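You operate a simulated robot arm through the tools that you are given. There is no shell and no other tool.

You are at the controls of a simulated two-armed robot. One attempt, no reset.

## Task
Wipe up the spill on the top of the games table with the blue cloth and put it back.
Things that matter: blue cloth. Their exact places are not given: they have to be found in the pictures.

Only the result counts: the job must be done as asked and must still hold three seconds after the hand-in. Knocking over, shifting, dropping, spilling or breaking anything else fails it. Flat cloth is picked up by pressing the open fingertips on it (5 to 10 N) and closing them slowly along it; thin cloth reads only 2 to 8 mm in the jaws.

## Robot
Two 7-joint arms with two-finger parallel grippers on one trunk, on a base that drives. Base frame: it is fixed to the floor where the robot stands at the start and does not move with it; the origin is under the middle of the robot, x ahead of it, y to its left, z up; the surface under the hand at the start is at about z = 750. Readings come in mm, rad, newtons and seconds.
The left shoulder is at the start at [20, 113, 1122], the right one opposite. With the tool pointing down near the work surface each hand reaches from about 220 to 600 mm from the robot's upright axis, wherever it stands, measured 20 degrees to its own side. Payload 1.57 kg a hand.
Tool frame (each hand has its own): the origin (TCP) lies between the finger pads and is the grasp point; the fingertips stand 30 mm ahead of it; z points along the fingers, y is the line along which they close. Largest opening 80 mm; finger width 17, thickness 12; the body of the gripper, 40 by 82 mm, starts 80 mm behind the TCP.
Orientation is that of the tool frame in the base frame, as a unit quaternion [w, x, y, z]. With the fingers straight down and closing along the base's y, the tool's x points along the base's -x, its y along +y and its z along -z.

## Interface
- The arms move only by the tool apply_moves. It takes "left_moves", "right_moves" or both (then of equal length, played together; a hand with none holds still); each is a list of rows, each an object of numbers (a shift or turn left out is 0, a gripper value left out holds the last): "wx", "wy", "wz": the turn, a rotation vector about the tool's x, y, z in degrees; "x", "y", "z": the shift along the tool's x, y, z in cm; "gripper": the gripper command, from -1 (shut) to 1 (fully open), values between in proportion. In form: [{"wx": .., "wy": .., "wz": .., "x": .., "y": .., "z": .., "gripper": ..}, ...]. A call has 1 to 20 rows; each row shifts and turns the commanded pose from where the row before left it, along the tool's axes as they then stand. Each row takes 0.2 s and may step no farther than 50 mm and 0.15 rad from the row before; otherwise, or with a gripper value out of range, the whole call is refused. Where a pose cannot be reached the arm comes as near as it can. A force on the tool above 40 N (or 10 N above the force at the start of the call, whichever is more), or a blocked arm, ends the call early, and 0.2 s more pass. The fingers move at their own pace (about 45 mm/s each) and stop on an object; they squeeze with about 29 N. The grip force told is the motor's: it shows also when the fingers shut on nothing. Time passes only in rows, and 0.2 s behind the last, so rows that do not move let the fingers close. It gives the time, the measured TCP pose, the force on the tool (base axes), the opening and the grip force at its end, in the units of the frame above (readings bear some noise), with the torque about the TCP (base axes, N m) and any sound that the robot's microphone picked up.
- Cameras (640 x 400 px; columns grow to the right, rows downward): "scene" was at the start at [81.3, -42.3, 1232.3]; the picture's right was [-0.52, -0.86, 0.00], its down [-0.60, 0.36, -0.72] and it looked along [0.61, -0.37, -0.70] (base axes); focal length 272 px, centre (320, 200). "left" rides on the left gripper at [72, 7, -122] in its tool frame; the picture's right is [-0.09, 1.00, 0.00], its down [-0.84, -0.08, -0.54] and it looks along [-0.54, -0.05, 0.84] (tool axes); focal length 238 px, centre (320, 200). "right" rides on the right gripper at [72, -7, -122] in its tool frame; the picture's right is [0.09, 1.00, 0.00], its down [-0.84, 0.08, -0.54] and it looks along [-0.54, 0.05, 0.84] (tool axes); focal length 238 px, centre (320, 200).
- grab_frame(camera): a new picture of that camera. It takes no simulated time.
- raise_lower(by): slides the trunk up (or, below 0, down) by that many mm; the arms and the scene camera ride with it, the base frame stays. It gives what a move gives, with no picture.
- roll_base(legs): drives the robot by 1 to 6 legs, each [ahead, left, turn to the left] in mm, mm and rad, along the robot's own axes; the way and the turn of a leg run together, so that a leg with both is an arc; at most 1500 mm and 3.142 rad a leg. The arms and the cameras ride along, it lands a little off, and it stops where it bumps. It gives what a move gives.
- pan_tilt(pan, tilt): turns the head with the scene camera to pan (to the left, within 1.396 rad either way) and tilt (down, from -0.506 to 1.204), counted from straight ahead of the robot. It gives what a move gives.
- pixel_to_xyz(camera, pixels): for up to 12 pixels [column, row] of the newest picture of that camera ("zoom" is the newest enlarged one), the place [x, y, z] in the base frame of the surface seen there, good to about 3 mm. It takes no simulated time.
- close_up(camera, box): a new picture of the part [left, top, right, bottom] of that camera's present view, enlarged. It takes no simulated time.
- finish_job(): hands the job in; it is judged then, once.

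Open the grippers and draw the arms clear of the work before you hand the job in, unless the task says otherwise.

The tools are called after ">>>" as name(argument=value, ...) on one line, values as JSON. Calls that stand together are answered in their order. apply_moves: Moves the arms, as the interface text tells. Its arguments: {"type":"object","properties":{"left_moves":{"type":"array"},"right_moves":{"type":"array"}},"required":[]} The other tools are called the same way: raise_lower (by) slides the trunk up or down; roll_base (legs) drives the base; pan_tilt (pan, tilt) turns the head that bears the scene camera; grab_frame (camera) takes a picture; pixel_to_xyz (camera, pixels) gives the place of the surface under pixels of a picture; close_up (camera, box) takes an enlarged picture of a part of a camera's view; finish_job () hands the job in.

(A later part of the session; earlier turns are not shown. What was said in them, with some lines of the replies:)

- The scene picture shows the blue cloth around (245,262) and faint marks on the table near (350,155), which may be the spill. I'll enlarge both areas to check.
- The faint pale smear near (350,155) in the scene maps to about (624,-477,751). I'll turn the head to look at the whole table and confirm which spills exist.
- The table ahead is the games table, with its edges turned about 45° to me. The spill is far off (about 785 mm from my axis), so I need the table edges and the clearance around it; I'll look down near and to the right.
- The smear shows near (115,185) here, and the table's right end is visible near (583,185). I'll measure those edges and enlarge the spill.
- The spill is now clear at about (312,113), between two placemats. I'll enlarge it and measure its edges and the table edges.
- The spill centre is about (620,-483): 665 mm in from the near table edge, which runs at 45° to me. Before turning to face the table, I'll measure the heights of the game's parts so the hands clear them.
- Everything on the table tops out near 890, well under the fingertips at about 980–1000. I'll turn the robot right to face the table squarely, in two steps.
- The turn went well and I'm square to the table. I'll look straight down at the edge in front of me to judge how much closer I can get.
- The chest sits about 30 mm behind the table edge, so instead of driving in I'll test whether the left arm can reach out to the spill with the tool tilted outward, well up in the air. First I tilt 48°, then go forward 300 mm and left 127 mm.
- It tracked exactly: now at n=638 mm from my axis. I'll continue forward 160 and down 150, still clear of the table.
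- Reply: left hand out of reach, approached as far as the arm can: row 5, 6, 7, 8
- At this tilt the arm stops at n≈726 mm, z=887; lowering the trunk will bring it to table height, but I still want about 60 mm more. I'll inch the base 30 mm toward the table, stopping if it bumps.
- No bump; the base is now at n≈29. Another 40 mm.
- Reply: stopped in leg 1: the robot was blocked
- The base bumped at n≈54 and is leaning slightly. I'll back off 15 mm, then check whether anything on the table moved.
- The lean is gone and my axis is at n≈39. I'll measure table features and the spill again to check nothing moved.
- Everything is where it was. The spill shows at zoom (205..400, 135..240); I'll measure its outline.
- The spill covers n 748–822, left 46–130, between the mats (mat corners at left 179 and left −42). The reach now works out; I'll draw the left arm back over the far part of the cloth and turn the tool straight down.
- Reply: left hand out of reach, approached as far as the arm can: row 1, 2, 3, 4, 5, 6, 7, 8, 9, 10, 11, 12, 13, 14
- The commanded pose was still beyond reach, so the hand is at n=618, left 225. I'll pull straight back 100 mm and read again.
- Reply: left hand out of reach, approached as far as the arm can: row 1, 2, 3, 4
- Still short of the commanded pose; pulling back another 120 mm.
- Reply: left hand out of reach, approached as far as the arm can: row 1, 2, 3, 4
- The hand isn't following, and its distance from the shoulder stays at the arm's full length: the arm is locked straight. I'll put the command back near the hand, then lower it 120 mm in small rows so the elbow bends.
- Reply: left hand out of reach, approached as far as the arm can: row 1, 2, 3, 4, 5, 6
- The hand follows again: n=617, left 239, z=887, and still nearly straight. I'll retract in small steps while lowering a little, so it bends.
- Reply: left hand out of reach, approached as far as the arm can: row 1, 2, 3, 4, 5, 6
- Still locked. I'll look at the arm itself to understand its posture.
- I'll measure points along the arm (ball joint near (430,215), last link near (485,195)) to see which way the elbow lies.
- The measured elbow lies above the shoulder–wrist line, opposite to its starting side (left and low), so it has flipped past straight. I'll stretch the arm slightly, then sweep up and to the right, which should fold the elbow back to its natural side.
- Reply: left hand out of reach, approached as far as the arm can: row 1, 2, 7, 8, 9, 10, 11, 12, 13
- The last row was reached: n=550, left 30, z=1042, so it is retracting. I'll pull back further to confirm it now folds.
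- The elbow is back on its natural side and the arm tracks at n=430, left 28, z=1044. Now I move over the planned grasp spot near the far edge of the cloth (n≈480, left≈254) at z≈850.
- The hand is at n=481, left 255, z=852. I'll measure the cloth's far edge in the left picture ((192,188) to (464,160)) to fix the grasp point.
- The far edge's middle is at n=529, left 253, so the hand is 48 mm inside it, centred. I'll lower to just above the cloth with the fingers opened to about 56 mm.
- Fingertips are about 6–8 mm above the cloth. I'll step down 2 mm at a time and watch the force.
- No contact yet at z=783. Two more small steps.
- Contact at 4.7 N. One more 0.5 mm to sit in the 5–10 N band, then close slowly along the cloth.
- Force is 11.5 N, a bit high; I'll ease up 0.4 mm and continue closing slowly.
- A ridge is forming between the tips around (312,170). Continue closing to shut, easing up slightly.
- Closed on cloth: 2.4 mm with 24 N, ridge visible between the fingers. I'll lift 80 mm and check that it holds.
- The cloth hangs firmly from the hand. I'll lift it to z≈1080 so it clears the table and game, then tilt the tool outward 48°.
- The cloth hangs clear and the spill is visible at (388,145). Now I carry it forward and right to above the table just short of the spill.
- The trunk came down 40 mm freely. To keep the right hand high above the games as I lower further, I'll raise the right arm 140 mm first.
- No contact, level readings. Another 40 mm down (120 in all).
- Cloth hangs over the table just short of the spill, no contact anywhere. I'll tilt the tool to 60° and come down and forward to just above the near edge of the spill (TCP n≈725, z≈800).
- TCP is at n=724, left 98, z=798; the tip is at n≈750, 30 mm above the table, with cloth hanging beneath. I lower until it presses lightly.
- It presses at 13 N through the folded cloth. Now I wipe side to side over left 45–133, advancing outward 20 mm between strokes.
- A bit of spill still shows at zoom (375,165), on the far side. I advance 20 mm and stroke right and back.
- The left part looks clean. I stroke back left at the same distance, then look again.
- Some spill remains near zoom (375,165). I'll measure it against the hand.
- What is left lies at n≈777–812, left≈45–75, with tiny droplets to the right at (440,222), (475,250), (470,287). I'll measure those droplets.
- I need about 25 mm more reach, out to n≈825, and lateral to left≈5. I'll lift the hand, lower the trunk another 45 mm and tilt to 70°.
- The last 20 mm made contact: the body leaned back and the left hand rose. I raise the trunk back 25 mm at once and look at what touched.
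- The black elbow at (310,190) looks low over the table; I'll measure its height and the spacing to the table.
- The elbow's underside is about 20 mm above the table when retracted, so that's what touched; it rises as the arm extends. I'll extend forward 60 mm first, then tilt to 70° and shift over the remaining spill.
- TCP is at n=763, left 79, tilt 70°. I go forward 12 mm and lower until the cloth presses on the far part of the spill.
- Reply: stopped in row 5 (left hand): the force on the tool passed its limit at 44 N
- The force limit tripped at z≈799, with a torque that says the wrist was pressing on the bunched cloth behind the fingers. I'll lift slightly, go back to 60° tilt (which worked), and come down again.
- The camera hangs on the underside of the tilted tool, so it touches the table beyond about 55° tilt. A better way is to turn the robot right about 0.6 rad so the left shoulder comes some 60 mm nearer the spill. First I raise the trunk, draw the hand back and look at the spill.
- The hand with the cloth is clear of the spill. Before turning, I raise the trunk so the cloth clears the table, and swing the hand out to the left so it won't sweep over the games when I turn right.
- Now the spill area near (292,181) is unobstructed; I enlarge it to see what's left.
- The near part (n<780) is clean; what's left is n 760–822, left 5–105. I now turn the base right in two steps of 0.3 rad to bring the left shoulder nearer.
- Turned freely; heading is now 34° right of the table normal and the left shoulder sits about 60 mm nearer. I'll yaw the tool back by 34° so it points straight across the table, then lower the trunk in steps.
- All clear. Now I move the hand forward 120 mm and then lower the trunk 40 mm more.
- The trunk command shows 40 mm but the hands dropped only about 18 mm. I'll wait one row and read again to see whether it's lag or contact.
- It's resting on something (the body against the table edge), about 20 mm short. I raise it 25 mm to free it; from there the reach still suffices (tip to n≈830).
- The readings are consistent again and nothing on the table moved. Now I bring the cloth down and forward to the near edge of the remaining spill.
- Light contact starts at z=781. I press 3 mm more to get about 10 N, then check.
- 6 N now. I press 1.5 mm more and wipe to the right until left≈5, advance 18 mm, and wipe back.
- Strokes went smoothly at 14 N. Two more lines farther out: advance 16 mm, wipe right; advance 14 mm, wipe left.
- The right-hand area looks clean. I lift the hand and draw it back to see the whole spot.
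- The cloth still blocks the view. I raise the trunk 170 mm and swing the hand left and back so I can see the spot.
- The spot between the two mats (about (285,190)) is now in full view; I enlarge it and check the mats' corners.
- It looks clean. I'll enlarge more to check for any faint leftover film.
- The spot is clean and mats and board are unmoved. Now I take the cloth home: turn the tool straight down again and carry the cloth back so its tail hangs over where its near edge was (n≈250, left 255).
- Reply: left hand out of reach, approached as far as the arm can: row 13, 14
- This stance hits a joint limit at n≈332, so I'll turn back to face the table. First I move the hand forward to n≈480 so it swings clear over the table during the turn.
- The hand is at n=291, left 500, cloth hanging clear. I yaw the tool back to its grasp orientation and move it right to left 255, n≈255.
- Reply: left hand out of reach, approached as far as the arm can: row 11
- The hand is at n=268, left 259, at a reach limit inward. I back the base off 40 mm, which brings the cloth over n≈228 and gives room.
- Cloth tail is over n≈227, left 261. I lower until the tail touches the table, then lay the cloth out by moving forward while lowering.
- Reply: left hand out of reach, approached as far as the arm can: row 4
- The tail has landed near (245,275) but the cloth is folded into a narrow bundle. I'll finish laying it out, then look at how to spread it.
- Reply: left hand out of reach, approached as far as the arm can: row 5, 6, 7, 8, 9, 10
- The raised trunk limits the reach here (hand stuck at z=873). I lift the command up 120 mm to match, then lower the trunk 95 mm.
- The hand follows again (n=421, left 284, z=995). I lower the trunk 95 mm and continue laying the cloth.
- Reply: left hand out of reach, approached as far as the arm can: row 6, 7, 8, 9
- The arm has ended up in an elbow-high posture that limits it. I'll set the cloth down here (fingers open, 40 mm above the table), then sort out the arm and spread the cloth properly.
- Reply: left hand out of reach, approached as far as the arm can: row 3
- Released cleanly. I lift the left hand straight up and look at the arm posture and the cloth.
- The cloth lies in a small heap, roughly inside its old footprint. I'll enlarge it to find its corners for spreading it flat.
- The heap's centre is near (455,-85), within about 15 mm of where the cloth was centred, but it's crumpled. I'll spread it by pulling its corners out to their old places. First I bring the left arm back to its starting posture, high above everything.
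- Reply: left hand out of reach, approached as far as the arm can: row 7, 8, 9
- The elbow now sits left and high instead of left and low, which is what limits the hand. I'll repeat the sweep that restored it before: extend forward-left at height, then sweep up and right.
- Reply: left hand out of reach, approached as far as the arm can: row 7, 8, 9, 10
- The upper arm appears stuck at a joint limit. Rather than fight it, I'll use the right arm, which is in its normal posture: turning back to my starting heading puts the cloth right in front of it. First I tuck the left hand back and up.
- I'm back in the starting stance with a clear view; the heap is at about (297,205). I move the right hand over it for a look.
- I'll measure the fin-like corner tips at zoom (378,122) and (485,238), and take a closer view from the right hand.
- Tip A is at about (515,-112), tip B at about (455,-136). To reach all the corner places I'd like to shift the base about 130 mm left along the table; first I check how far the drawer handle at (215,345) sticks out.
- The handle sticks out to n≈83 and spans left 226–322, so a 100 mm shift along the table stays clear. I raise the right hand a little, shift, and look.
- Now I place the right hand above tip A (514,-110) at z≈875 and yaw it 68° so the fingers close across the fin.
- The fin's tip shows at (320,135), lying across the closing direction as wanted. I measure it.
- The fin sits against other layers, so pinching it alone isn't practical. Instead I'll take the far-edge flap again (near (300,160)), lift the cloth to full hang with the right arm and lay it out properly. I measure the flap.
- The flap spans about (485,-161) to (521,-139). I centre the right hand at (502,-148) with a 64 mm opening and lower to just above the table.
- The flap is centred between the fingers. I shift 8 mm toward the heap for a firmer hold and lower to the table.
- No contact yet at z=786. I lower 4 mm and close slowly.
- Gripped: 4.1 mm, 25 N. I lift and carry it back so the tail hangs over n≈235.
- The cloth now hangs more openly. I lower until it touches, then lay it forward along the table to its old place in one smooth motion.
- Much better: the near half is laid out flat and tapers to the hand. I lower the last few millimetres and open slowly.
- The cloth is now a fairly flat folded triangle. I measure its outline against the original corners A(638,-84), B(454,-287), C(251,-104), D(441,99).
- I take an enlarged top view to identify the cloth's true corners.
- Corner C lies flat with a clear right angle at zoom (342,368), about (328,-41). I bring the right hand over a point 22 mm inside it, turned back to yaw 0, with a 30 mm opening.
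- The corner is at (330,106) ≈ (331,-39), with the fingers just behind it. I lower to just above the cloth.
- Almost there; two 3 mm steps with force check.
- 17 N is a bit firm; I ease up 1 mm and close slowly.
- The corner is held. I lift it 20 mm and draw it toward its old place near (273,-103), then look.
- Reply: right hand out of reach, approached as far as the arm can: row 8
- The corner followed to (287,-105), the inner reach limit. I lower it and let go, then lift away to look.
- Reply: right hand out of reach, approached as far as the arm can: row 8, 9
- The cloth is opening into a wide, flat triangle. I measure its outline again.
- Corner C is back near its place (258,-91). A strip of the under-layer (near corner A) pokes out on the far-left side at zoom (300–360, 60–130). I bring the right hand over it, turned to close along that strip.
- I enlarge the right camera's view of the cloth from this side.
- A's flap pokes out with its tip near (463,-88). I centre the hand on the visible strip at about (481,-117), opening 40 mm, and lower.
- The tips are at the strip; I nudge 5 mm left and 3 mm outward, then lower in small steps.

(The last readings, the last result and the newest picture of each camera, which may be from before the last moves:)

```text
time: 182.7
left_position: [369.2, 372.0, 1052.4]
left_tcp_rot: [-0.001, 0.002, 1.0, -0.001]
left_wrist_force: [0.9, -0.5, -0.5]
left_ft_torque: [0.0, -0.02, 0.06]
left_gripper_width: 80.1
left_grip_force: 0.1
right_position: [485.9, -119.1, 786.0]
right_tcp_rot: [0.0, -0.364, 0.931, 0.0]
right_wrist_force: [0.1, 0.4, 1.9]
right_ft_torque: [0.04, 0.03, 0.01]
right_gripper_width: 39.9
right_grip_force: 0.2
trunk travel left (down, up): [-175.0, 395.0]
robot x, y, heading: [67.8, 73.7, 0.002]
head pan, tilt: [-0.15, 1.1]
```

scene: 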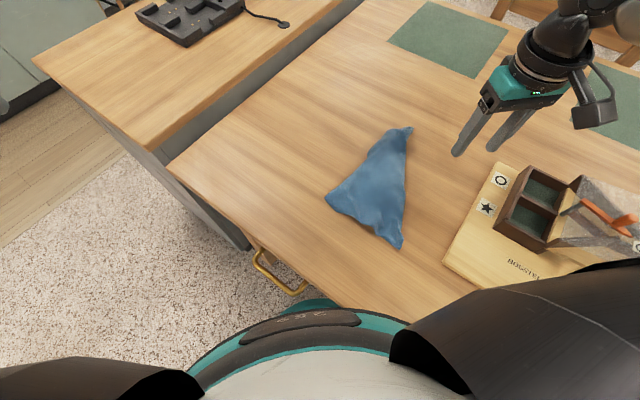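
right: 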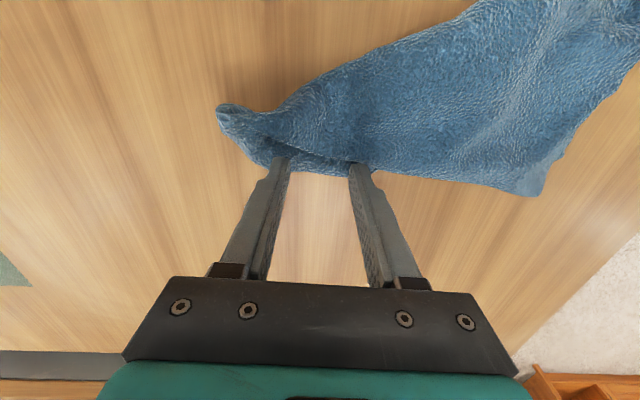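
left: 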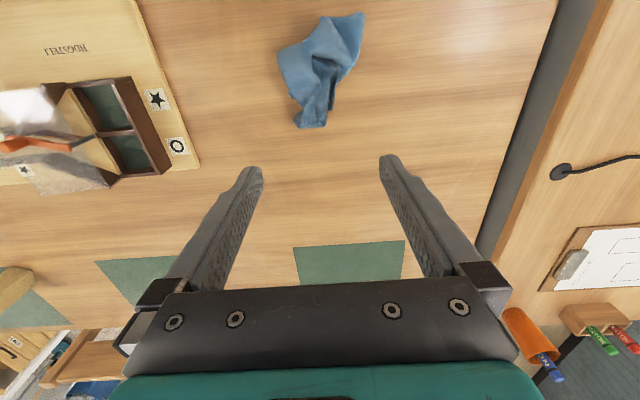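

>>> apply_moves(right_moves=[{"z": 0.3}, {"z": 0.1}])

```text
time: 183.3
left_position: [369.2, 372.7, 1052.8]
left_tcp_rot: [0.0, 0.001, 1.0, -0.001]
left_wrist_force: [0.1, 0.3, 0.5]
left_ft_torque: [0.03, -0.01, 0.02]
left_gripper_width: 80.1
left_grip_force: 0.1
right_position: [485.6, -118.0, 784.1]
right_tcp_rot: [0.001, -0.363, 0.932, 0.001]
right_wrist_force: [-0.7, -0.9, 7.8]
right_ft_torque: [0.0, 0.13, 0.02]
right_gripper_width: 39.4
right_grip_force: 0.1
trunk travel left (down, up): [-175.0, 395.0]
robot x, y, heading: [67.5, 68.6, -0.001]
head pan, tilt: [-0.15, 1.1]
```

The press is 7.8 N, in the right band. I close slowly on the flap.

>>> apply_moves(right_moves=[{"gripper": -0.15}, {"gripper": -0.3}, {"gripper": -0.45}, {"gripper": -0.6}, {"gripper": -0.75}, {"gripper": -0.9}, {"gripper": -1}, {}, {}, {"z": -1}, {"z": -1}])

>>> grab_frame(camera="right")

```text
time: 185.7
left_position: [369.1, 371.7, 1052.3]
left_tcp_rot: [0.0, 0.002, 1.0, -0.001]
left_wrist_force: [-0.5, -0.1, 0.0]
left_ft_torque: [-0.02, -0.03, 0.02]
left_gripper_width: 79.9
left_grip_force: 0.0
right_position: [485.7, -118.8, 802.2]
right_tcp_rot: [-0.002, -0.363, 0.932, 0.0]
right_wrist_force: [-0.1, 0.0, -0.2]
right_ft_torque: [-0.02, 0.0, 0.02]
right_gripper_width: 3.6
right_grip_force: 24.2
trunk travel left (down, up): [-175.0, 395.0]
robot x, y, heading: [67.3, 73.0, 0.005]
head pan, tilt: [-0.15, 1.1]
```

```text
taken
```

right: 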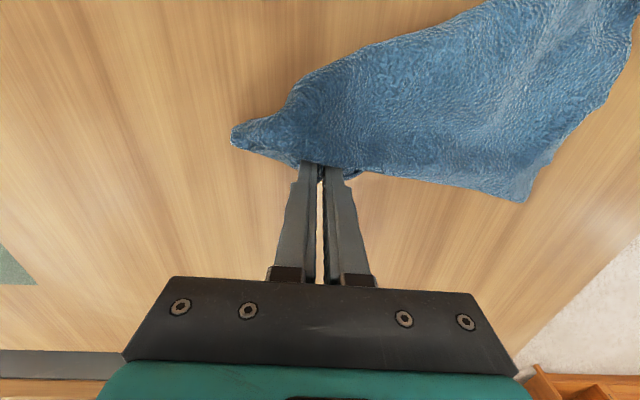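

It holds 3.6 mm of cloth. I pull it low and slowly toward corner A's old place.

>>> apply_moves(right_moves=[{"x": -1.3, "y": -0.1}, {"x": -1.3, "y": -0.1}, {"x": -1.3, "y": -0.4}, {"x": -1.1, "y": -0.6}, {"x": -1.1, "y": -0.6}, {"x": -1.1, "y": -0.6}, {"x": -1.0, "y": -0.6}, {"x": -1.0, "y": -0.6}])

>>> grab_frame(camera="right")

>>> grab_frame(camera="scene")

```text
time: 187.5
left_position: [369.5, 373.7, 1051.7]
left_tcp_rot: [0.0, 0.001, 1.0, 0.0]
left_wrist_force: [0.5, 0.0, 1.1]
left_ft_torque: [0.01, 0.01, -0.01]
left_gripper_width: 79.9
left_grip_force: 0.1
right_position: [511.7, -100.5, 802.4]
right_tcp_rot: [-0.001, -0.364, 0.932, 0.001]
right_wrist_force: [0.6, -0.1, -0.4]
right_ft_torque: [-0.01, -0.01, 0.04]
right_gripper_width: 3.6
right_grip_force: 24.3
right hand out of reach, approached as far as the arm can: row 3, 4, 5, 6, 7, 8
trunk travel left (down, up): [-175.0, 395.0]
robot x, y, heading: [70.6, 69.0, 0.005]
head pan, tilt: [-0.15, 1.1]
```

```text
taken
```

right: 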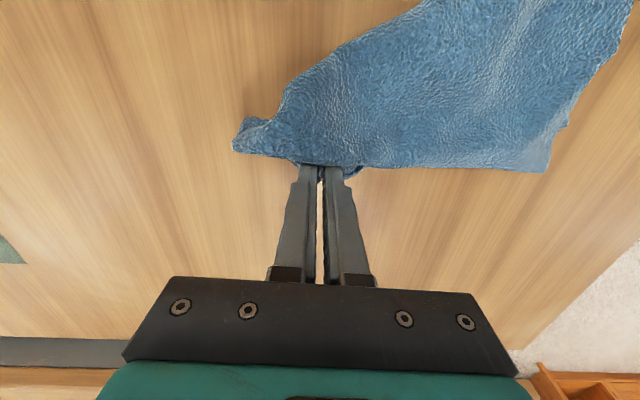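

```text
taken
```

scene: 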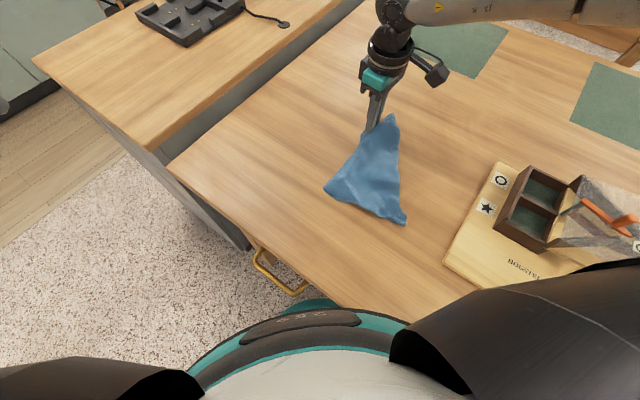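

The hand reached its limit at (512,-100) and the cloth mainly slid along, which helps centring it. What's still needed is about 45 mm in the n direction, so I pull that way now.

>>> apply_moves(right_moves=[{"y": -0.9}, {"y": -0.9}, {"y": -0.9}, {"y": -0.9}, {"y": -0.9}])

>>> grab_frame(camera="scene")

>>> close_up(camera="scene", box=[310, 90, 440, 230])

```text
time: 188.7
left_position: [369.9, 371.3, 1052.2]
left_tcp_rot: [0.001, 0.001, 1.0, 0.0]
left_wrist_force: [0.4, -0.7, 0.4]
left_ft_torque: [0.0, -0.02, -0.01]
left_gripper_width: 79.8
left_grip_force: 0.1
right_position: [510.8, -98.6, 802.8]
right_tcp_rot: [0.0, -0.363, 0.932, 0.0]
right_wrist_force: [-0.6, 0.5, -0.2]
right_ft_torque: [0.0, -0.03, 0.01]
right_gripper_width: 3.6
right_grip_force: 24.7
right hand out of reach, approached as far as the arm can: row 1, 2, 3, 4, 5
trunk travel left (down, up): [-175.0, 395.0]
robot x, y, heading: [68.6, 70.5, -0.001]
head pan, tilt: [-0.15, 1.1]
```

```text
taken
```

scene: 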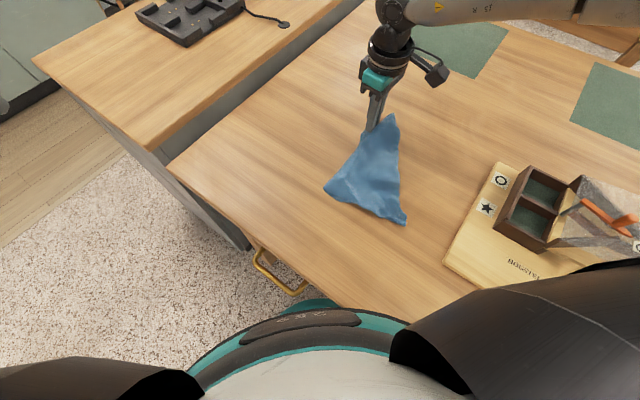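

```text
2.86 times, centred on (375, 160) of scene
```

zoom: 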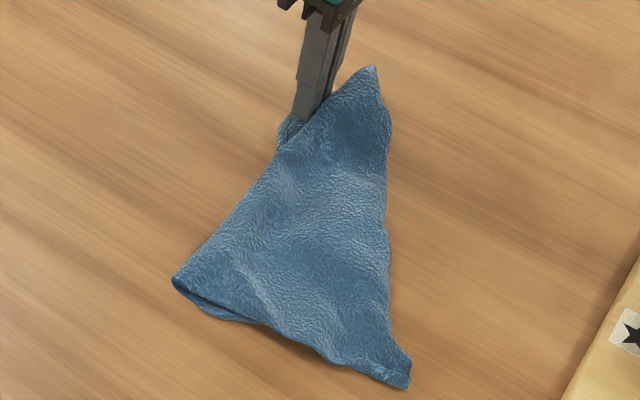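

The arm is at a wrist limit here, so I'll pull with the base instead: 28 mm ahead and 28 mm right, i.e. 40 mm toward the table.

>>> roll_base(legs=[[14, -14, 0], [14, -14, 0]])

>>> grab_frame(camera="scene")

>>> close_up(camera="scene", box=[310, 90, 440, 230])

```text
time: 189.8
left_position: [398.0, 345.2, 1052.5]
left_tcp_rot: [-0.001, 0.002, 1.0, -0.001]
left_wrist_force: [-0.4, 0.0, 0.1]
left_ft_torque: [0.02, 0.0, 0.0]
left_gripper_width: 80.0
left_grip_force: 0.1
right_position: [539.7, -128.2, 803.3]
right_tcp_rot: [0.0, -0.363, 0.932, 0.0]
right_wrist_force: [0.4, 0.3, -0.4]
right_ft_torque: [0.0, 0.02, 0.01]
right_gripper_width: 3.7
right_grip_force: 24.8
trunk travel left (down, up): [-175.0, 395.0]
robot x, y, heading: [92.6, 41.8, 0.002]
head pan, tilt: [-0.15, 1.1]
```

```text
taken
```

scene: 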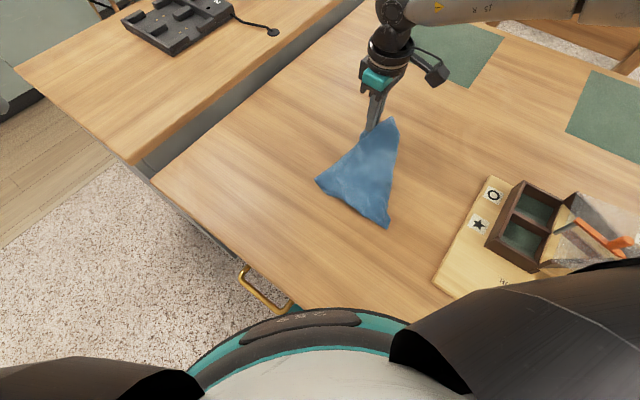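

```text
2.86 times, centred on (375, 160) of scene
```

zoom: 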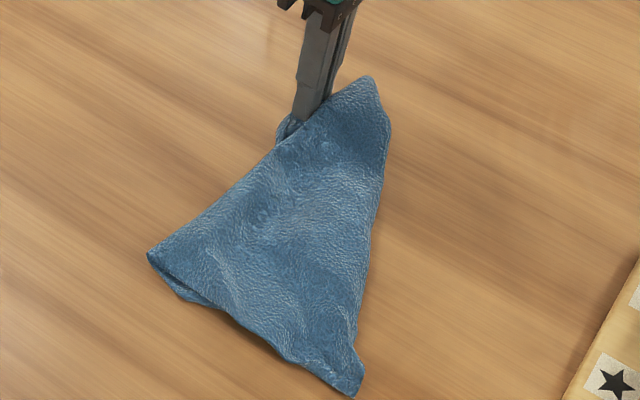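

The pull worked without a bump. I measure the cloth's outline again.

>>> pixel_to_xyz(camera="zoom", pixels=[[352, 390], [155, 255], [185, 295], [370, 80], [390, 125], [280, 140], [372, 230], [270, 240], [280, 340], [330, 160]])

```text
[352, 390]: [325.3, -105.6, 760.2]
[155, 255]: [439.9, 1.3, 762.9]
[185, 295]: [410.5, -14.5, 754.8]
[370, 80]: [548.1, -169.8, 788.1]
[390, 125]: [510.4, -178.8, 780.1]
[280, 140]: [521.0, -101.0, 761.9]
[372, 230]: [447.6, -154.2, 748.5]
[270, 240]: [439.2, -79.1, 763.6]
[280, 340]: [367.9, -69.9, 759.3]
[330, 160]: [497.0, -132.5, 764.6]
```

The outline is centred near (445,-95), matching the cloth's original centre, and it lies within its old footprint. I lower the held part to the table, open gently and lift straight up.

>>> apply_moves(right_moves=[{"z": 0.8}, {"z": 0.6}, {"gripper": -0.8}, {"gripper": -0.6}, {"gripper": -0.4}, {"gripper": -0.1}, {"gripper": 0.1}, {}, {"z": -1}, {"z": -2}, {"z": -3}, {"z": -4}, {"z": -4}])

>>> grab_frame(camera="right")

>>> grab_frame(camera="scene")

```text
time: 192.7
left_position: [397.8, 345.1, 1051.5]
left_tcp_rot: [0.0, 0.002, 1.0, -0.001]
left_wrist_force: [-0.2, 0.0, -0.8]
left_ft_torque: [0.0, -0.01, 0.0]
left_gripper_width: 80.0
left_grip_force: 0.1
right_position: [537.4, -128.8, 929.4]
right_tcp_rot: [0.0, -0.363, 0.932, -0.002]
right_wrist_force: [-0.6, 0.4, 0.4]
right_ft_torque: [-0.02, 0.03, 0.0]
right_gripper_width: 44.2
right_grip_force: 0.2
trunk travel left (down, up): [-175.0, 395.0]
robot x, y, heading: [95.2, 45.8, 0.0]
head pan, tilt: [-0.15, 1.1]
```

```text
taken
```

right: 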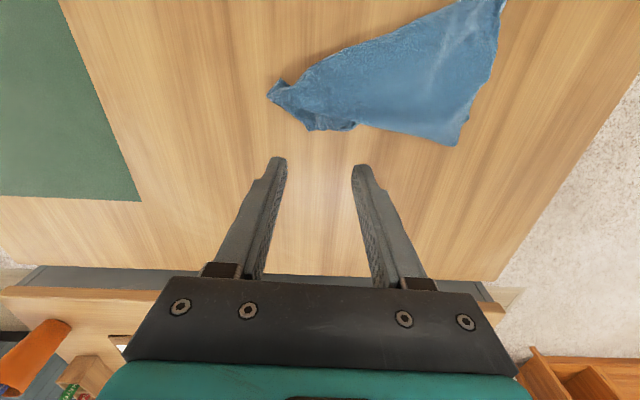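

```text
taken
```

scene: 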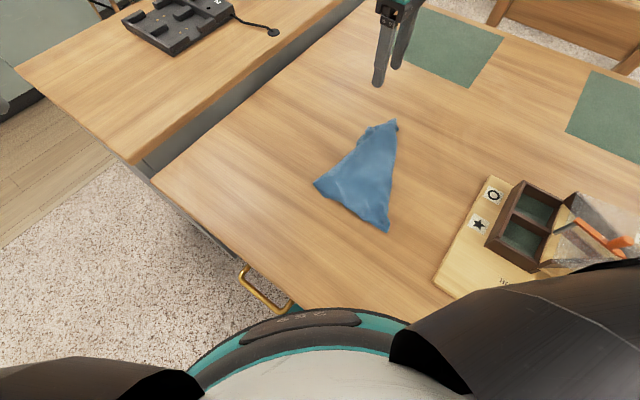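

Released; the cloth lies flat-ish in place. I enlarge the left corner to see whether the under-layer can be pulled out easily.

>>> close_up(camera="right", box=[250, 0, 520, 160])

>>> close_up(camera="scene", box=[300, 110, 410, 240])

```text
2.37 times, centred on (385, 80) of right
```

zoom: 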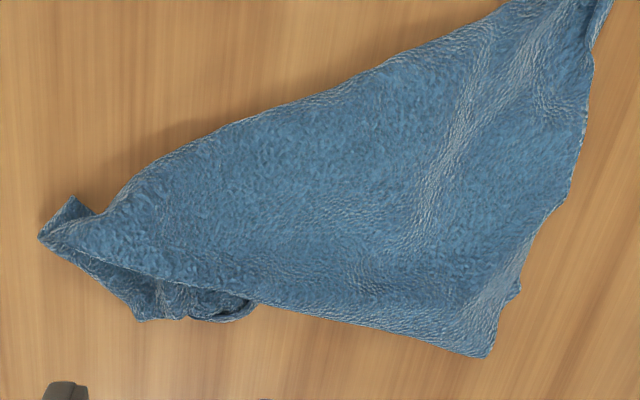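

```text
3.08 times, centred on (355, 175) of scene
```

zoom: 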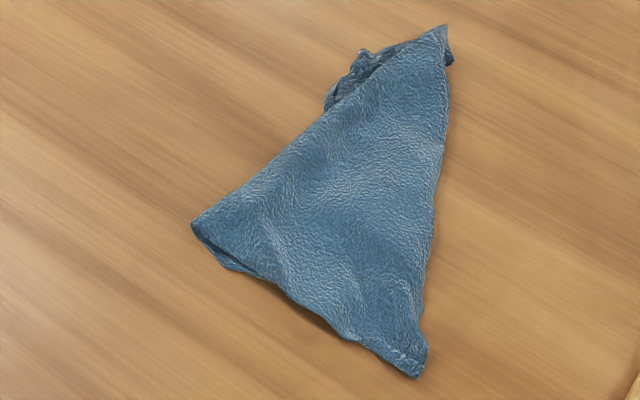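

The cloth is flat enough, centred on its old spot and fully inside its former outline. Now I draw the right hand up and away, turn it back to neutral and open it.

>>> apply_moves(right_moves=[{"z": -3, "gripper": 1}, {"z": -3}, {"z": -3}, {"z": -3}, {"wz": 8.5}, {"wz": 8.5}, {"wz": 8.5}, {"wz": 8.5}, {"wz": 8.5}, {"x": 2.5, "y": -2.8}, {"x": 2.5, "y": -2.8}, {"x": 2.5, "y": -2.8}, {"x": 2.5, "y": -2.8}, {"x": 2.5, "y": -2.8}])

>>> roll_base(legs=[[-30, 30, 0]])

>>> pan_tilt(pan=-0.5, tilt=0.8)

>>> grab_frame(camera="scene")

```text
time: 195.7
left_position: [395.5, 344.8, 1052.6]
left_tcp_rot: [0.0, 0.002, 1.0, -0.001]
left_wrist_force: [-0.1, 0.7, 0.2]
left_ft_torque: [0.01, -0.02, 0.06]
left_gripper_width: 80.0
left_grip_force: 0.0
right_position: [415.3, -267.7, 1049.4]
right_tcp_rot: [-0.001, -0.001, 1.0, 0.0]
right_wrist_force: [0.7, -0.4, -1.1]
right_ft_torque: [-0.03, -0.02, 0.01]
right_gripper_width: 80.0
right_grip_force: 0.1
trunk travel left (down, up): [-175.0, 395.0]
robot x, y, heading: [99.3, 41.1, -0.0]
head pan, tilt: [-0.15, 1.1]
```

```text
time: 196.5
left_position: [366.7, 374.4, 1052.2]
left_tcp_rot: [0.0, 0.002, 1.0, -0.001]
left_wrist_force: [-0.5, 0.0, -0.1]
left_ft_torque: [-0.01, 0.0, 0.01]
left_gripper_width: 79.9
left_grip_force: 0.1
right_position: [384.4, -236.0, 1050.4]
right_tcp_rot: [0.0, 0.0, 1.0, -0.001]
right_wrist_force: [-1.5, -0.1, 0.1]
right_ft_torque: [0.01, 0.0, 0.02]
right_gripper_width: 79.9
right_grip_force: 0.0
trunk travel left (down, up): [-175.0, 395.0]
robot x, y, heading: [65.3, 77.0, 0.002]
head pan, tilt: [-0.15, 1.1]
```

```text
time: 197.4
left_position: [367.3, 375.7, 1052.3]
left_tcp_rot: [-0.001, 0.001, 1.0, -0.001]
left_wrist_force: [0.1, -1.0, -1.2]
left_ft_torque: [0.0, -0.01, 0.01]
left_gripper_width: 80.3
left_grip_force: 0.1
right_position: [386.2, -237.9, 1049.4]
right_tcp_rot: [0.0, -0.001, 1.0, 0.0]
right_wrist_force: [-0.7, -0.4, 0.1]
right_ft_torque: [-0.01, 0.02, -0.01]
right_gripper_width: 79.9
right_grip_force: 0.1
trunk travel left (down, up): [-175.0, 395.0]
robot x, y, heading: [67.4, 73.6, 0.0]
head pan, tilt: [-0.499, 0.799]
```

```text
taken
```

scene: 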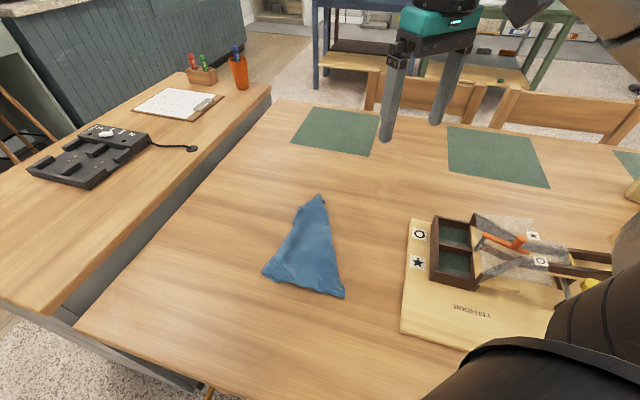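

Everything looks in place. One last enlarged check of the wiped spot between the mats, and the cloth and mat coordinates.

>>> close_up(camera="scene", box=[360, 120, 472, 190])

>>> pixel_to_xyz(camera="scene", pixels=[[320, 198], [266, 274], [342, 296], [305, 255], [370, 153], [455, 176], [402, 330], [408, 222], [300, 205]])

```text
5.71 times, centred on (416, 155) of scene
```

zoom: 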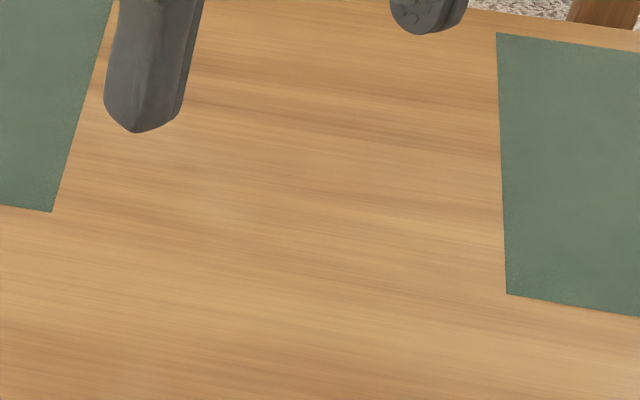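

```text
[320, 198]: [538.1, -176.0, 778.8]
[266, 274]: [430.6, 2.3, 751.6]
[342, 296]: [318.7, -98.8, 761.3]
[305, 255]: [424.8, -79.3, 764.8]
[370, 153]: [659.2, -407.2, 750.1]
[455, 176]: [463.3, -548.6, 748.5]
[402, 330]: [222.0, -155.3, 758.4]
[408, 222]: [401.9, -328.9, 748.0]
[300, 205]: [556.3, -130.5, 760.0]
```

The spot is clean, the mats and game board are where they were, and the cloth lies on its old place with both grippers open and hands well above the table. I hand the job in.

>>> finish_job()

```text
The job is handed in.
```

I wiped up the spill on the games table and put the blue cloth back where it was, but the cloth is lying folded, not spread flat. I've handed the job in; no verdict came back.

- **Spill:** the close-up views of the spot between the two placemats show no film or droplets left.
- **Cloth:** it is centred within about 15 mm of its original centre and lies inside its old outline. It is folded into a rough triangle covering less than half of that area. I couldn't free the tucked-under corner to open it fully.
- **Other things:** the placemats and the game board measured where they were at the start. The base bumped the table once while I was driving in. The robot also pressed on the table twice while I lowered the trunk. I backed off each time, and nothing I measured had moved.
- **Robot:** both grippers are open and about 300 mm above the tabletop.
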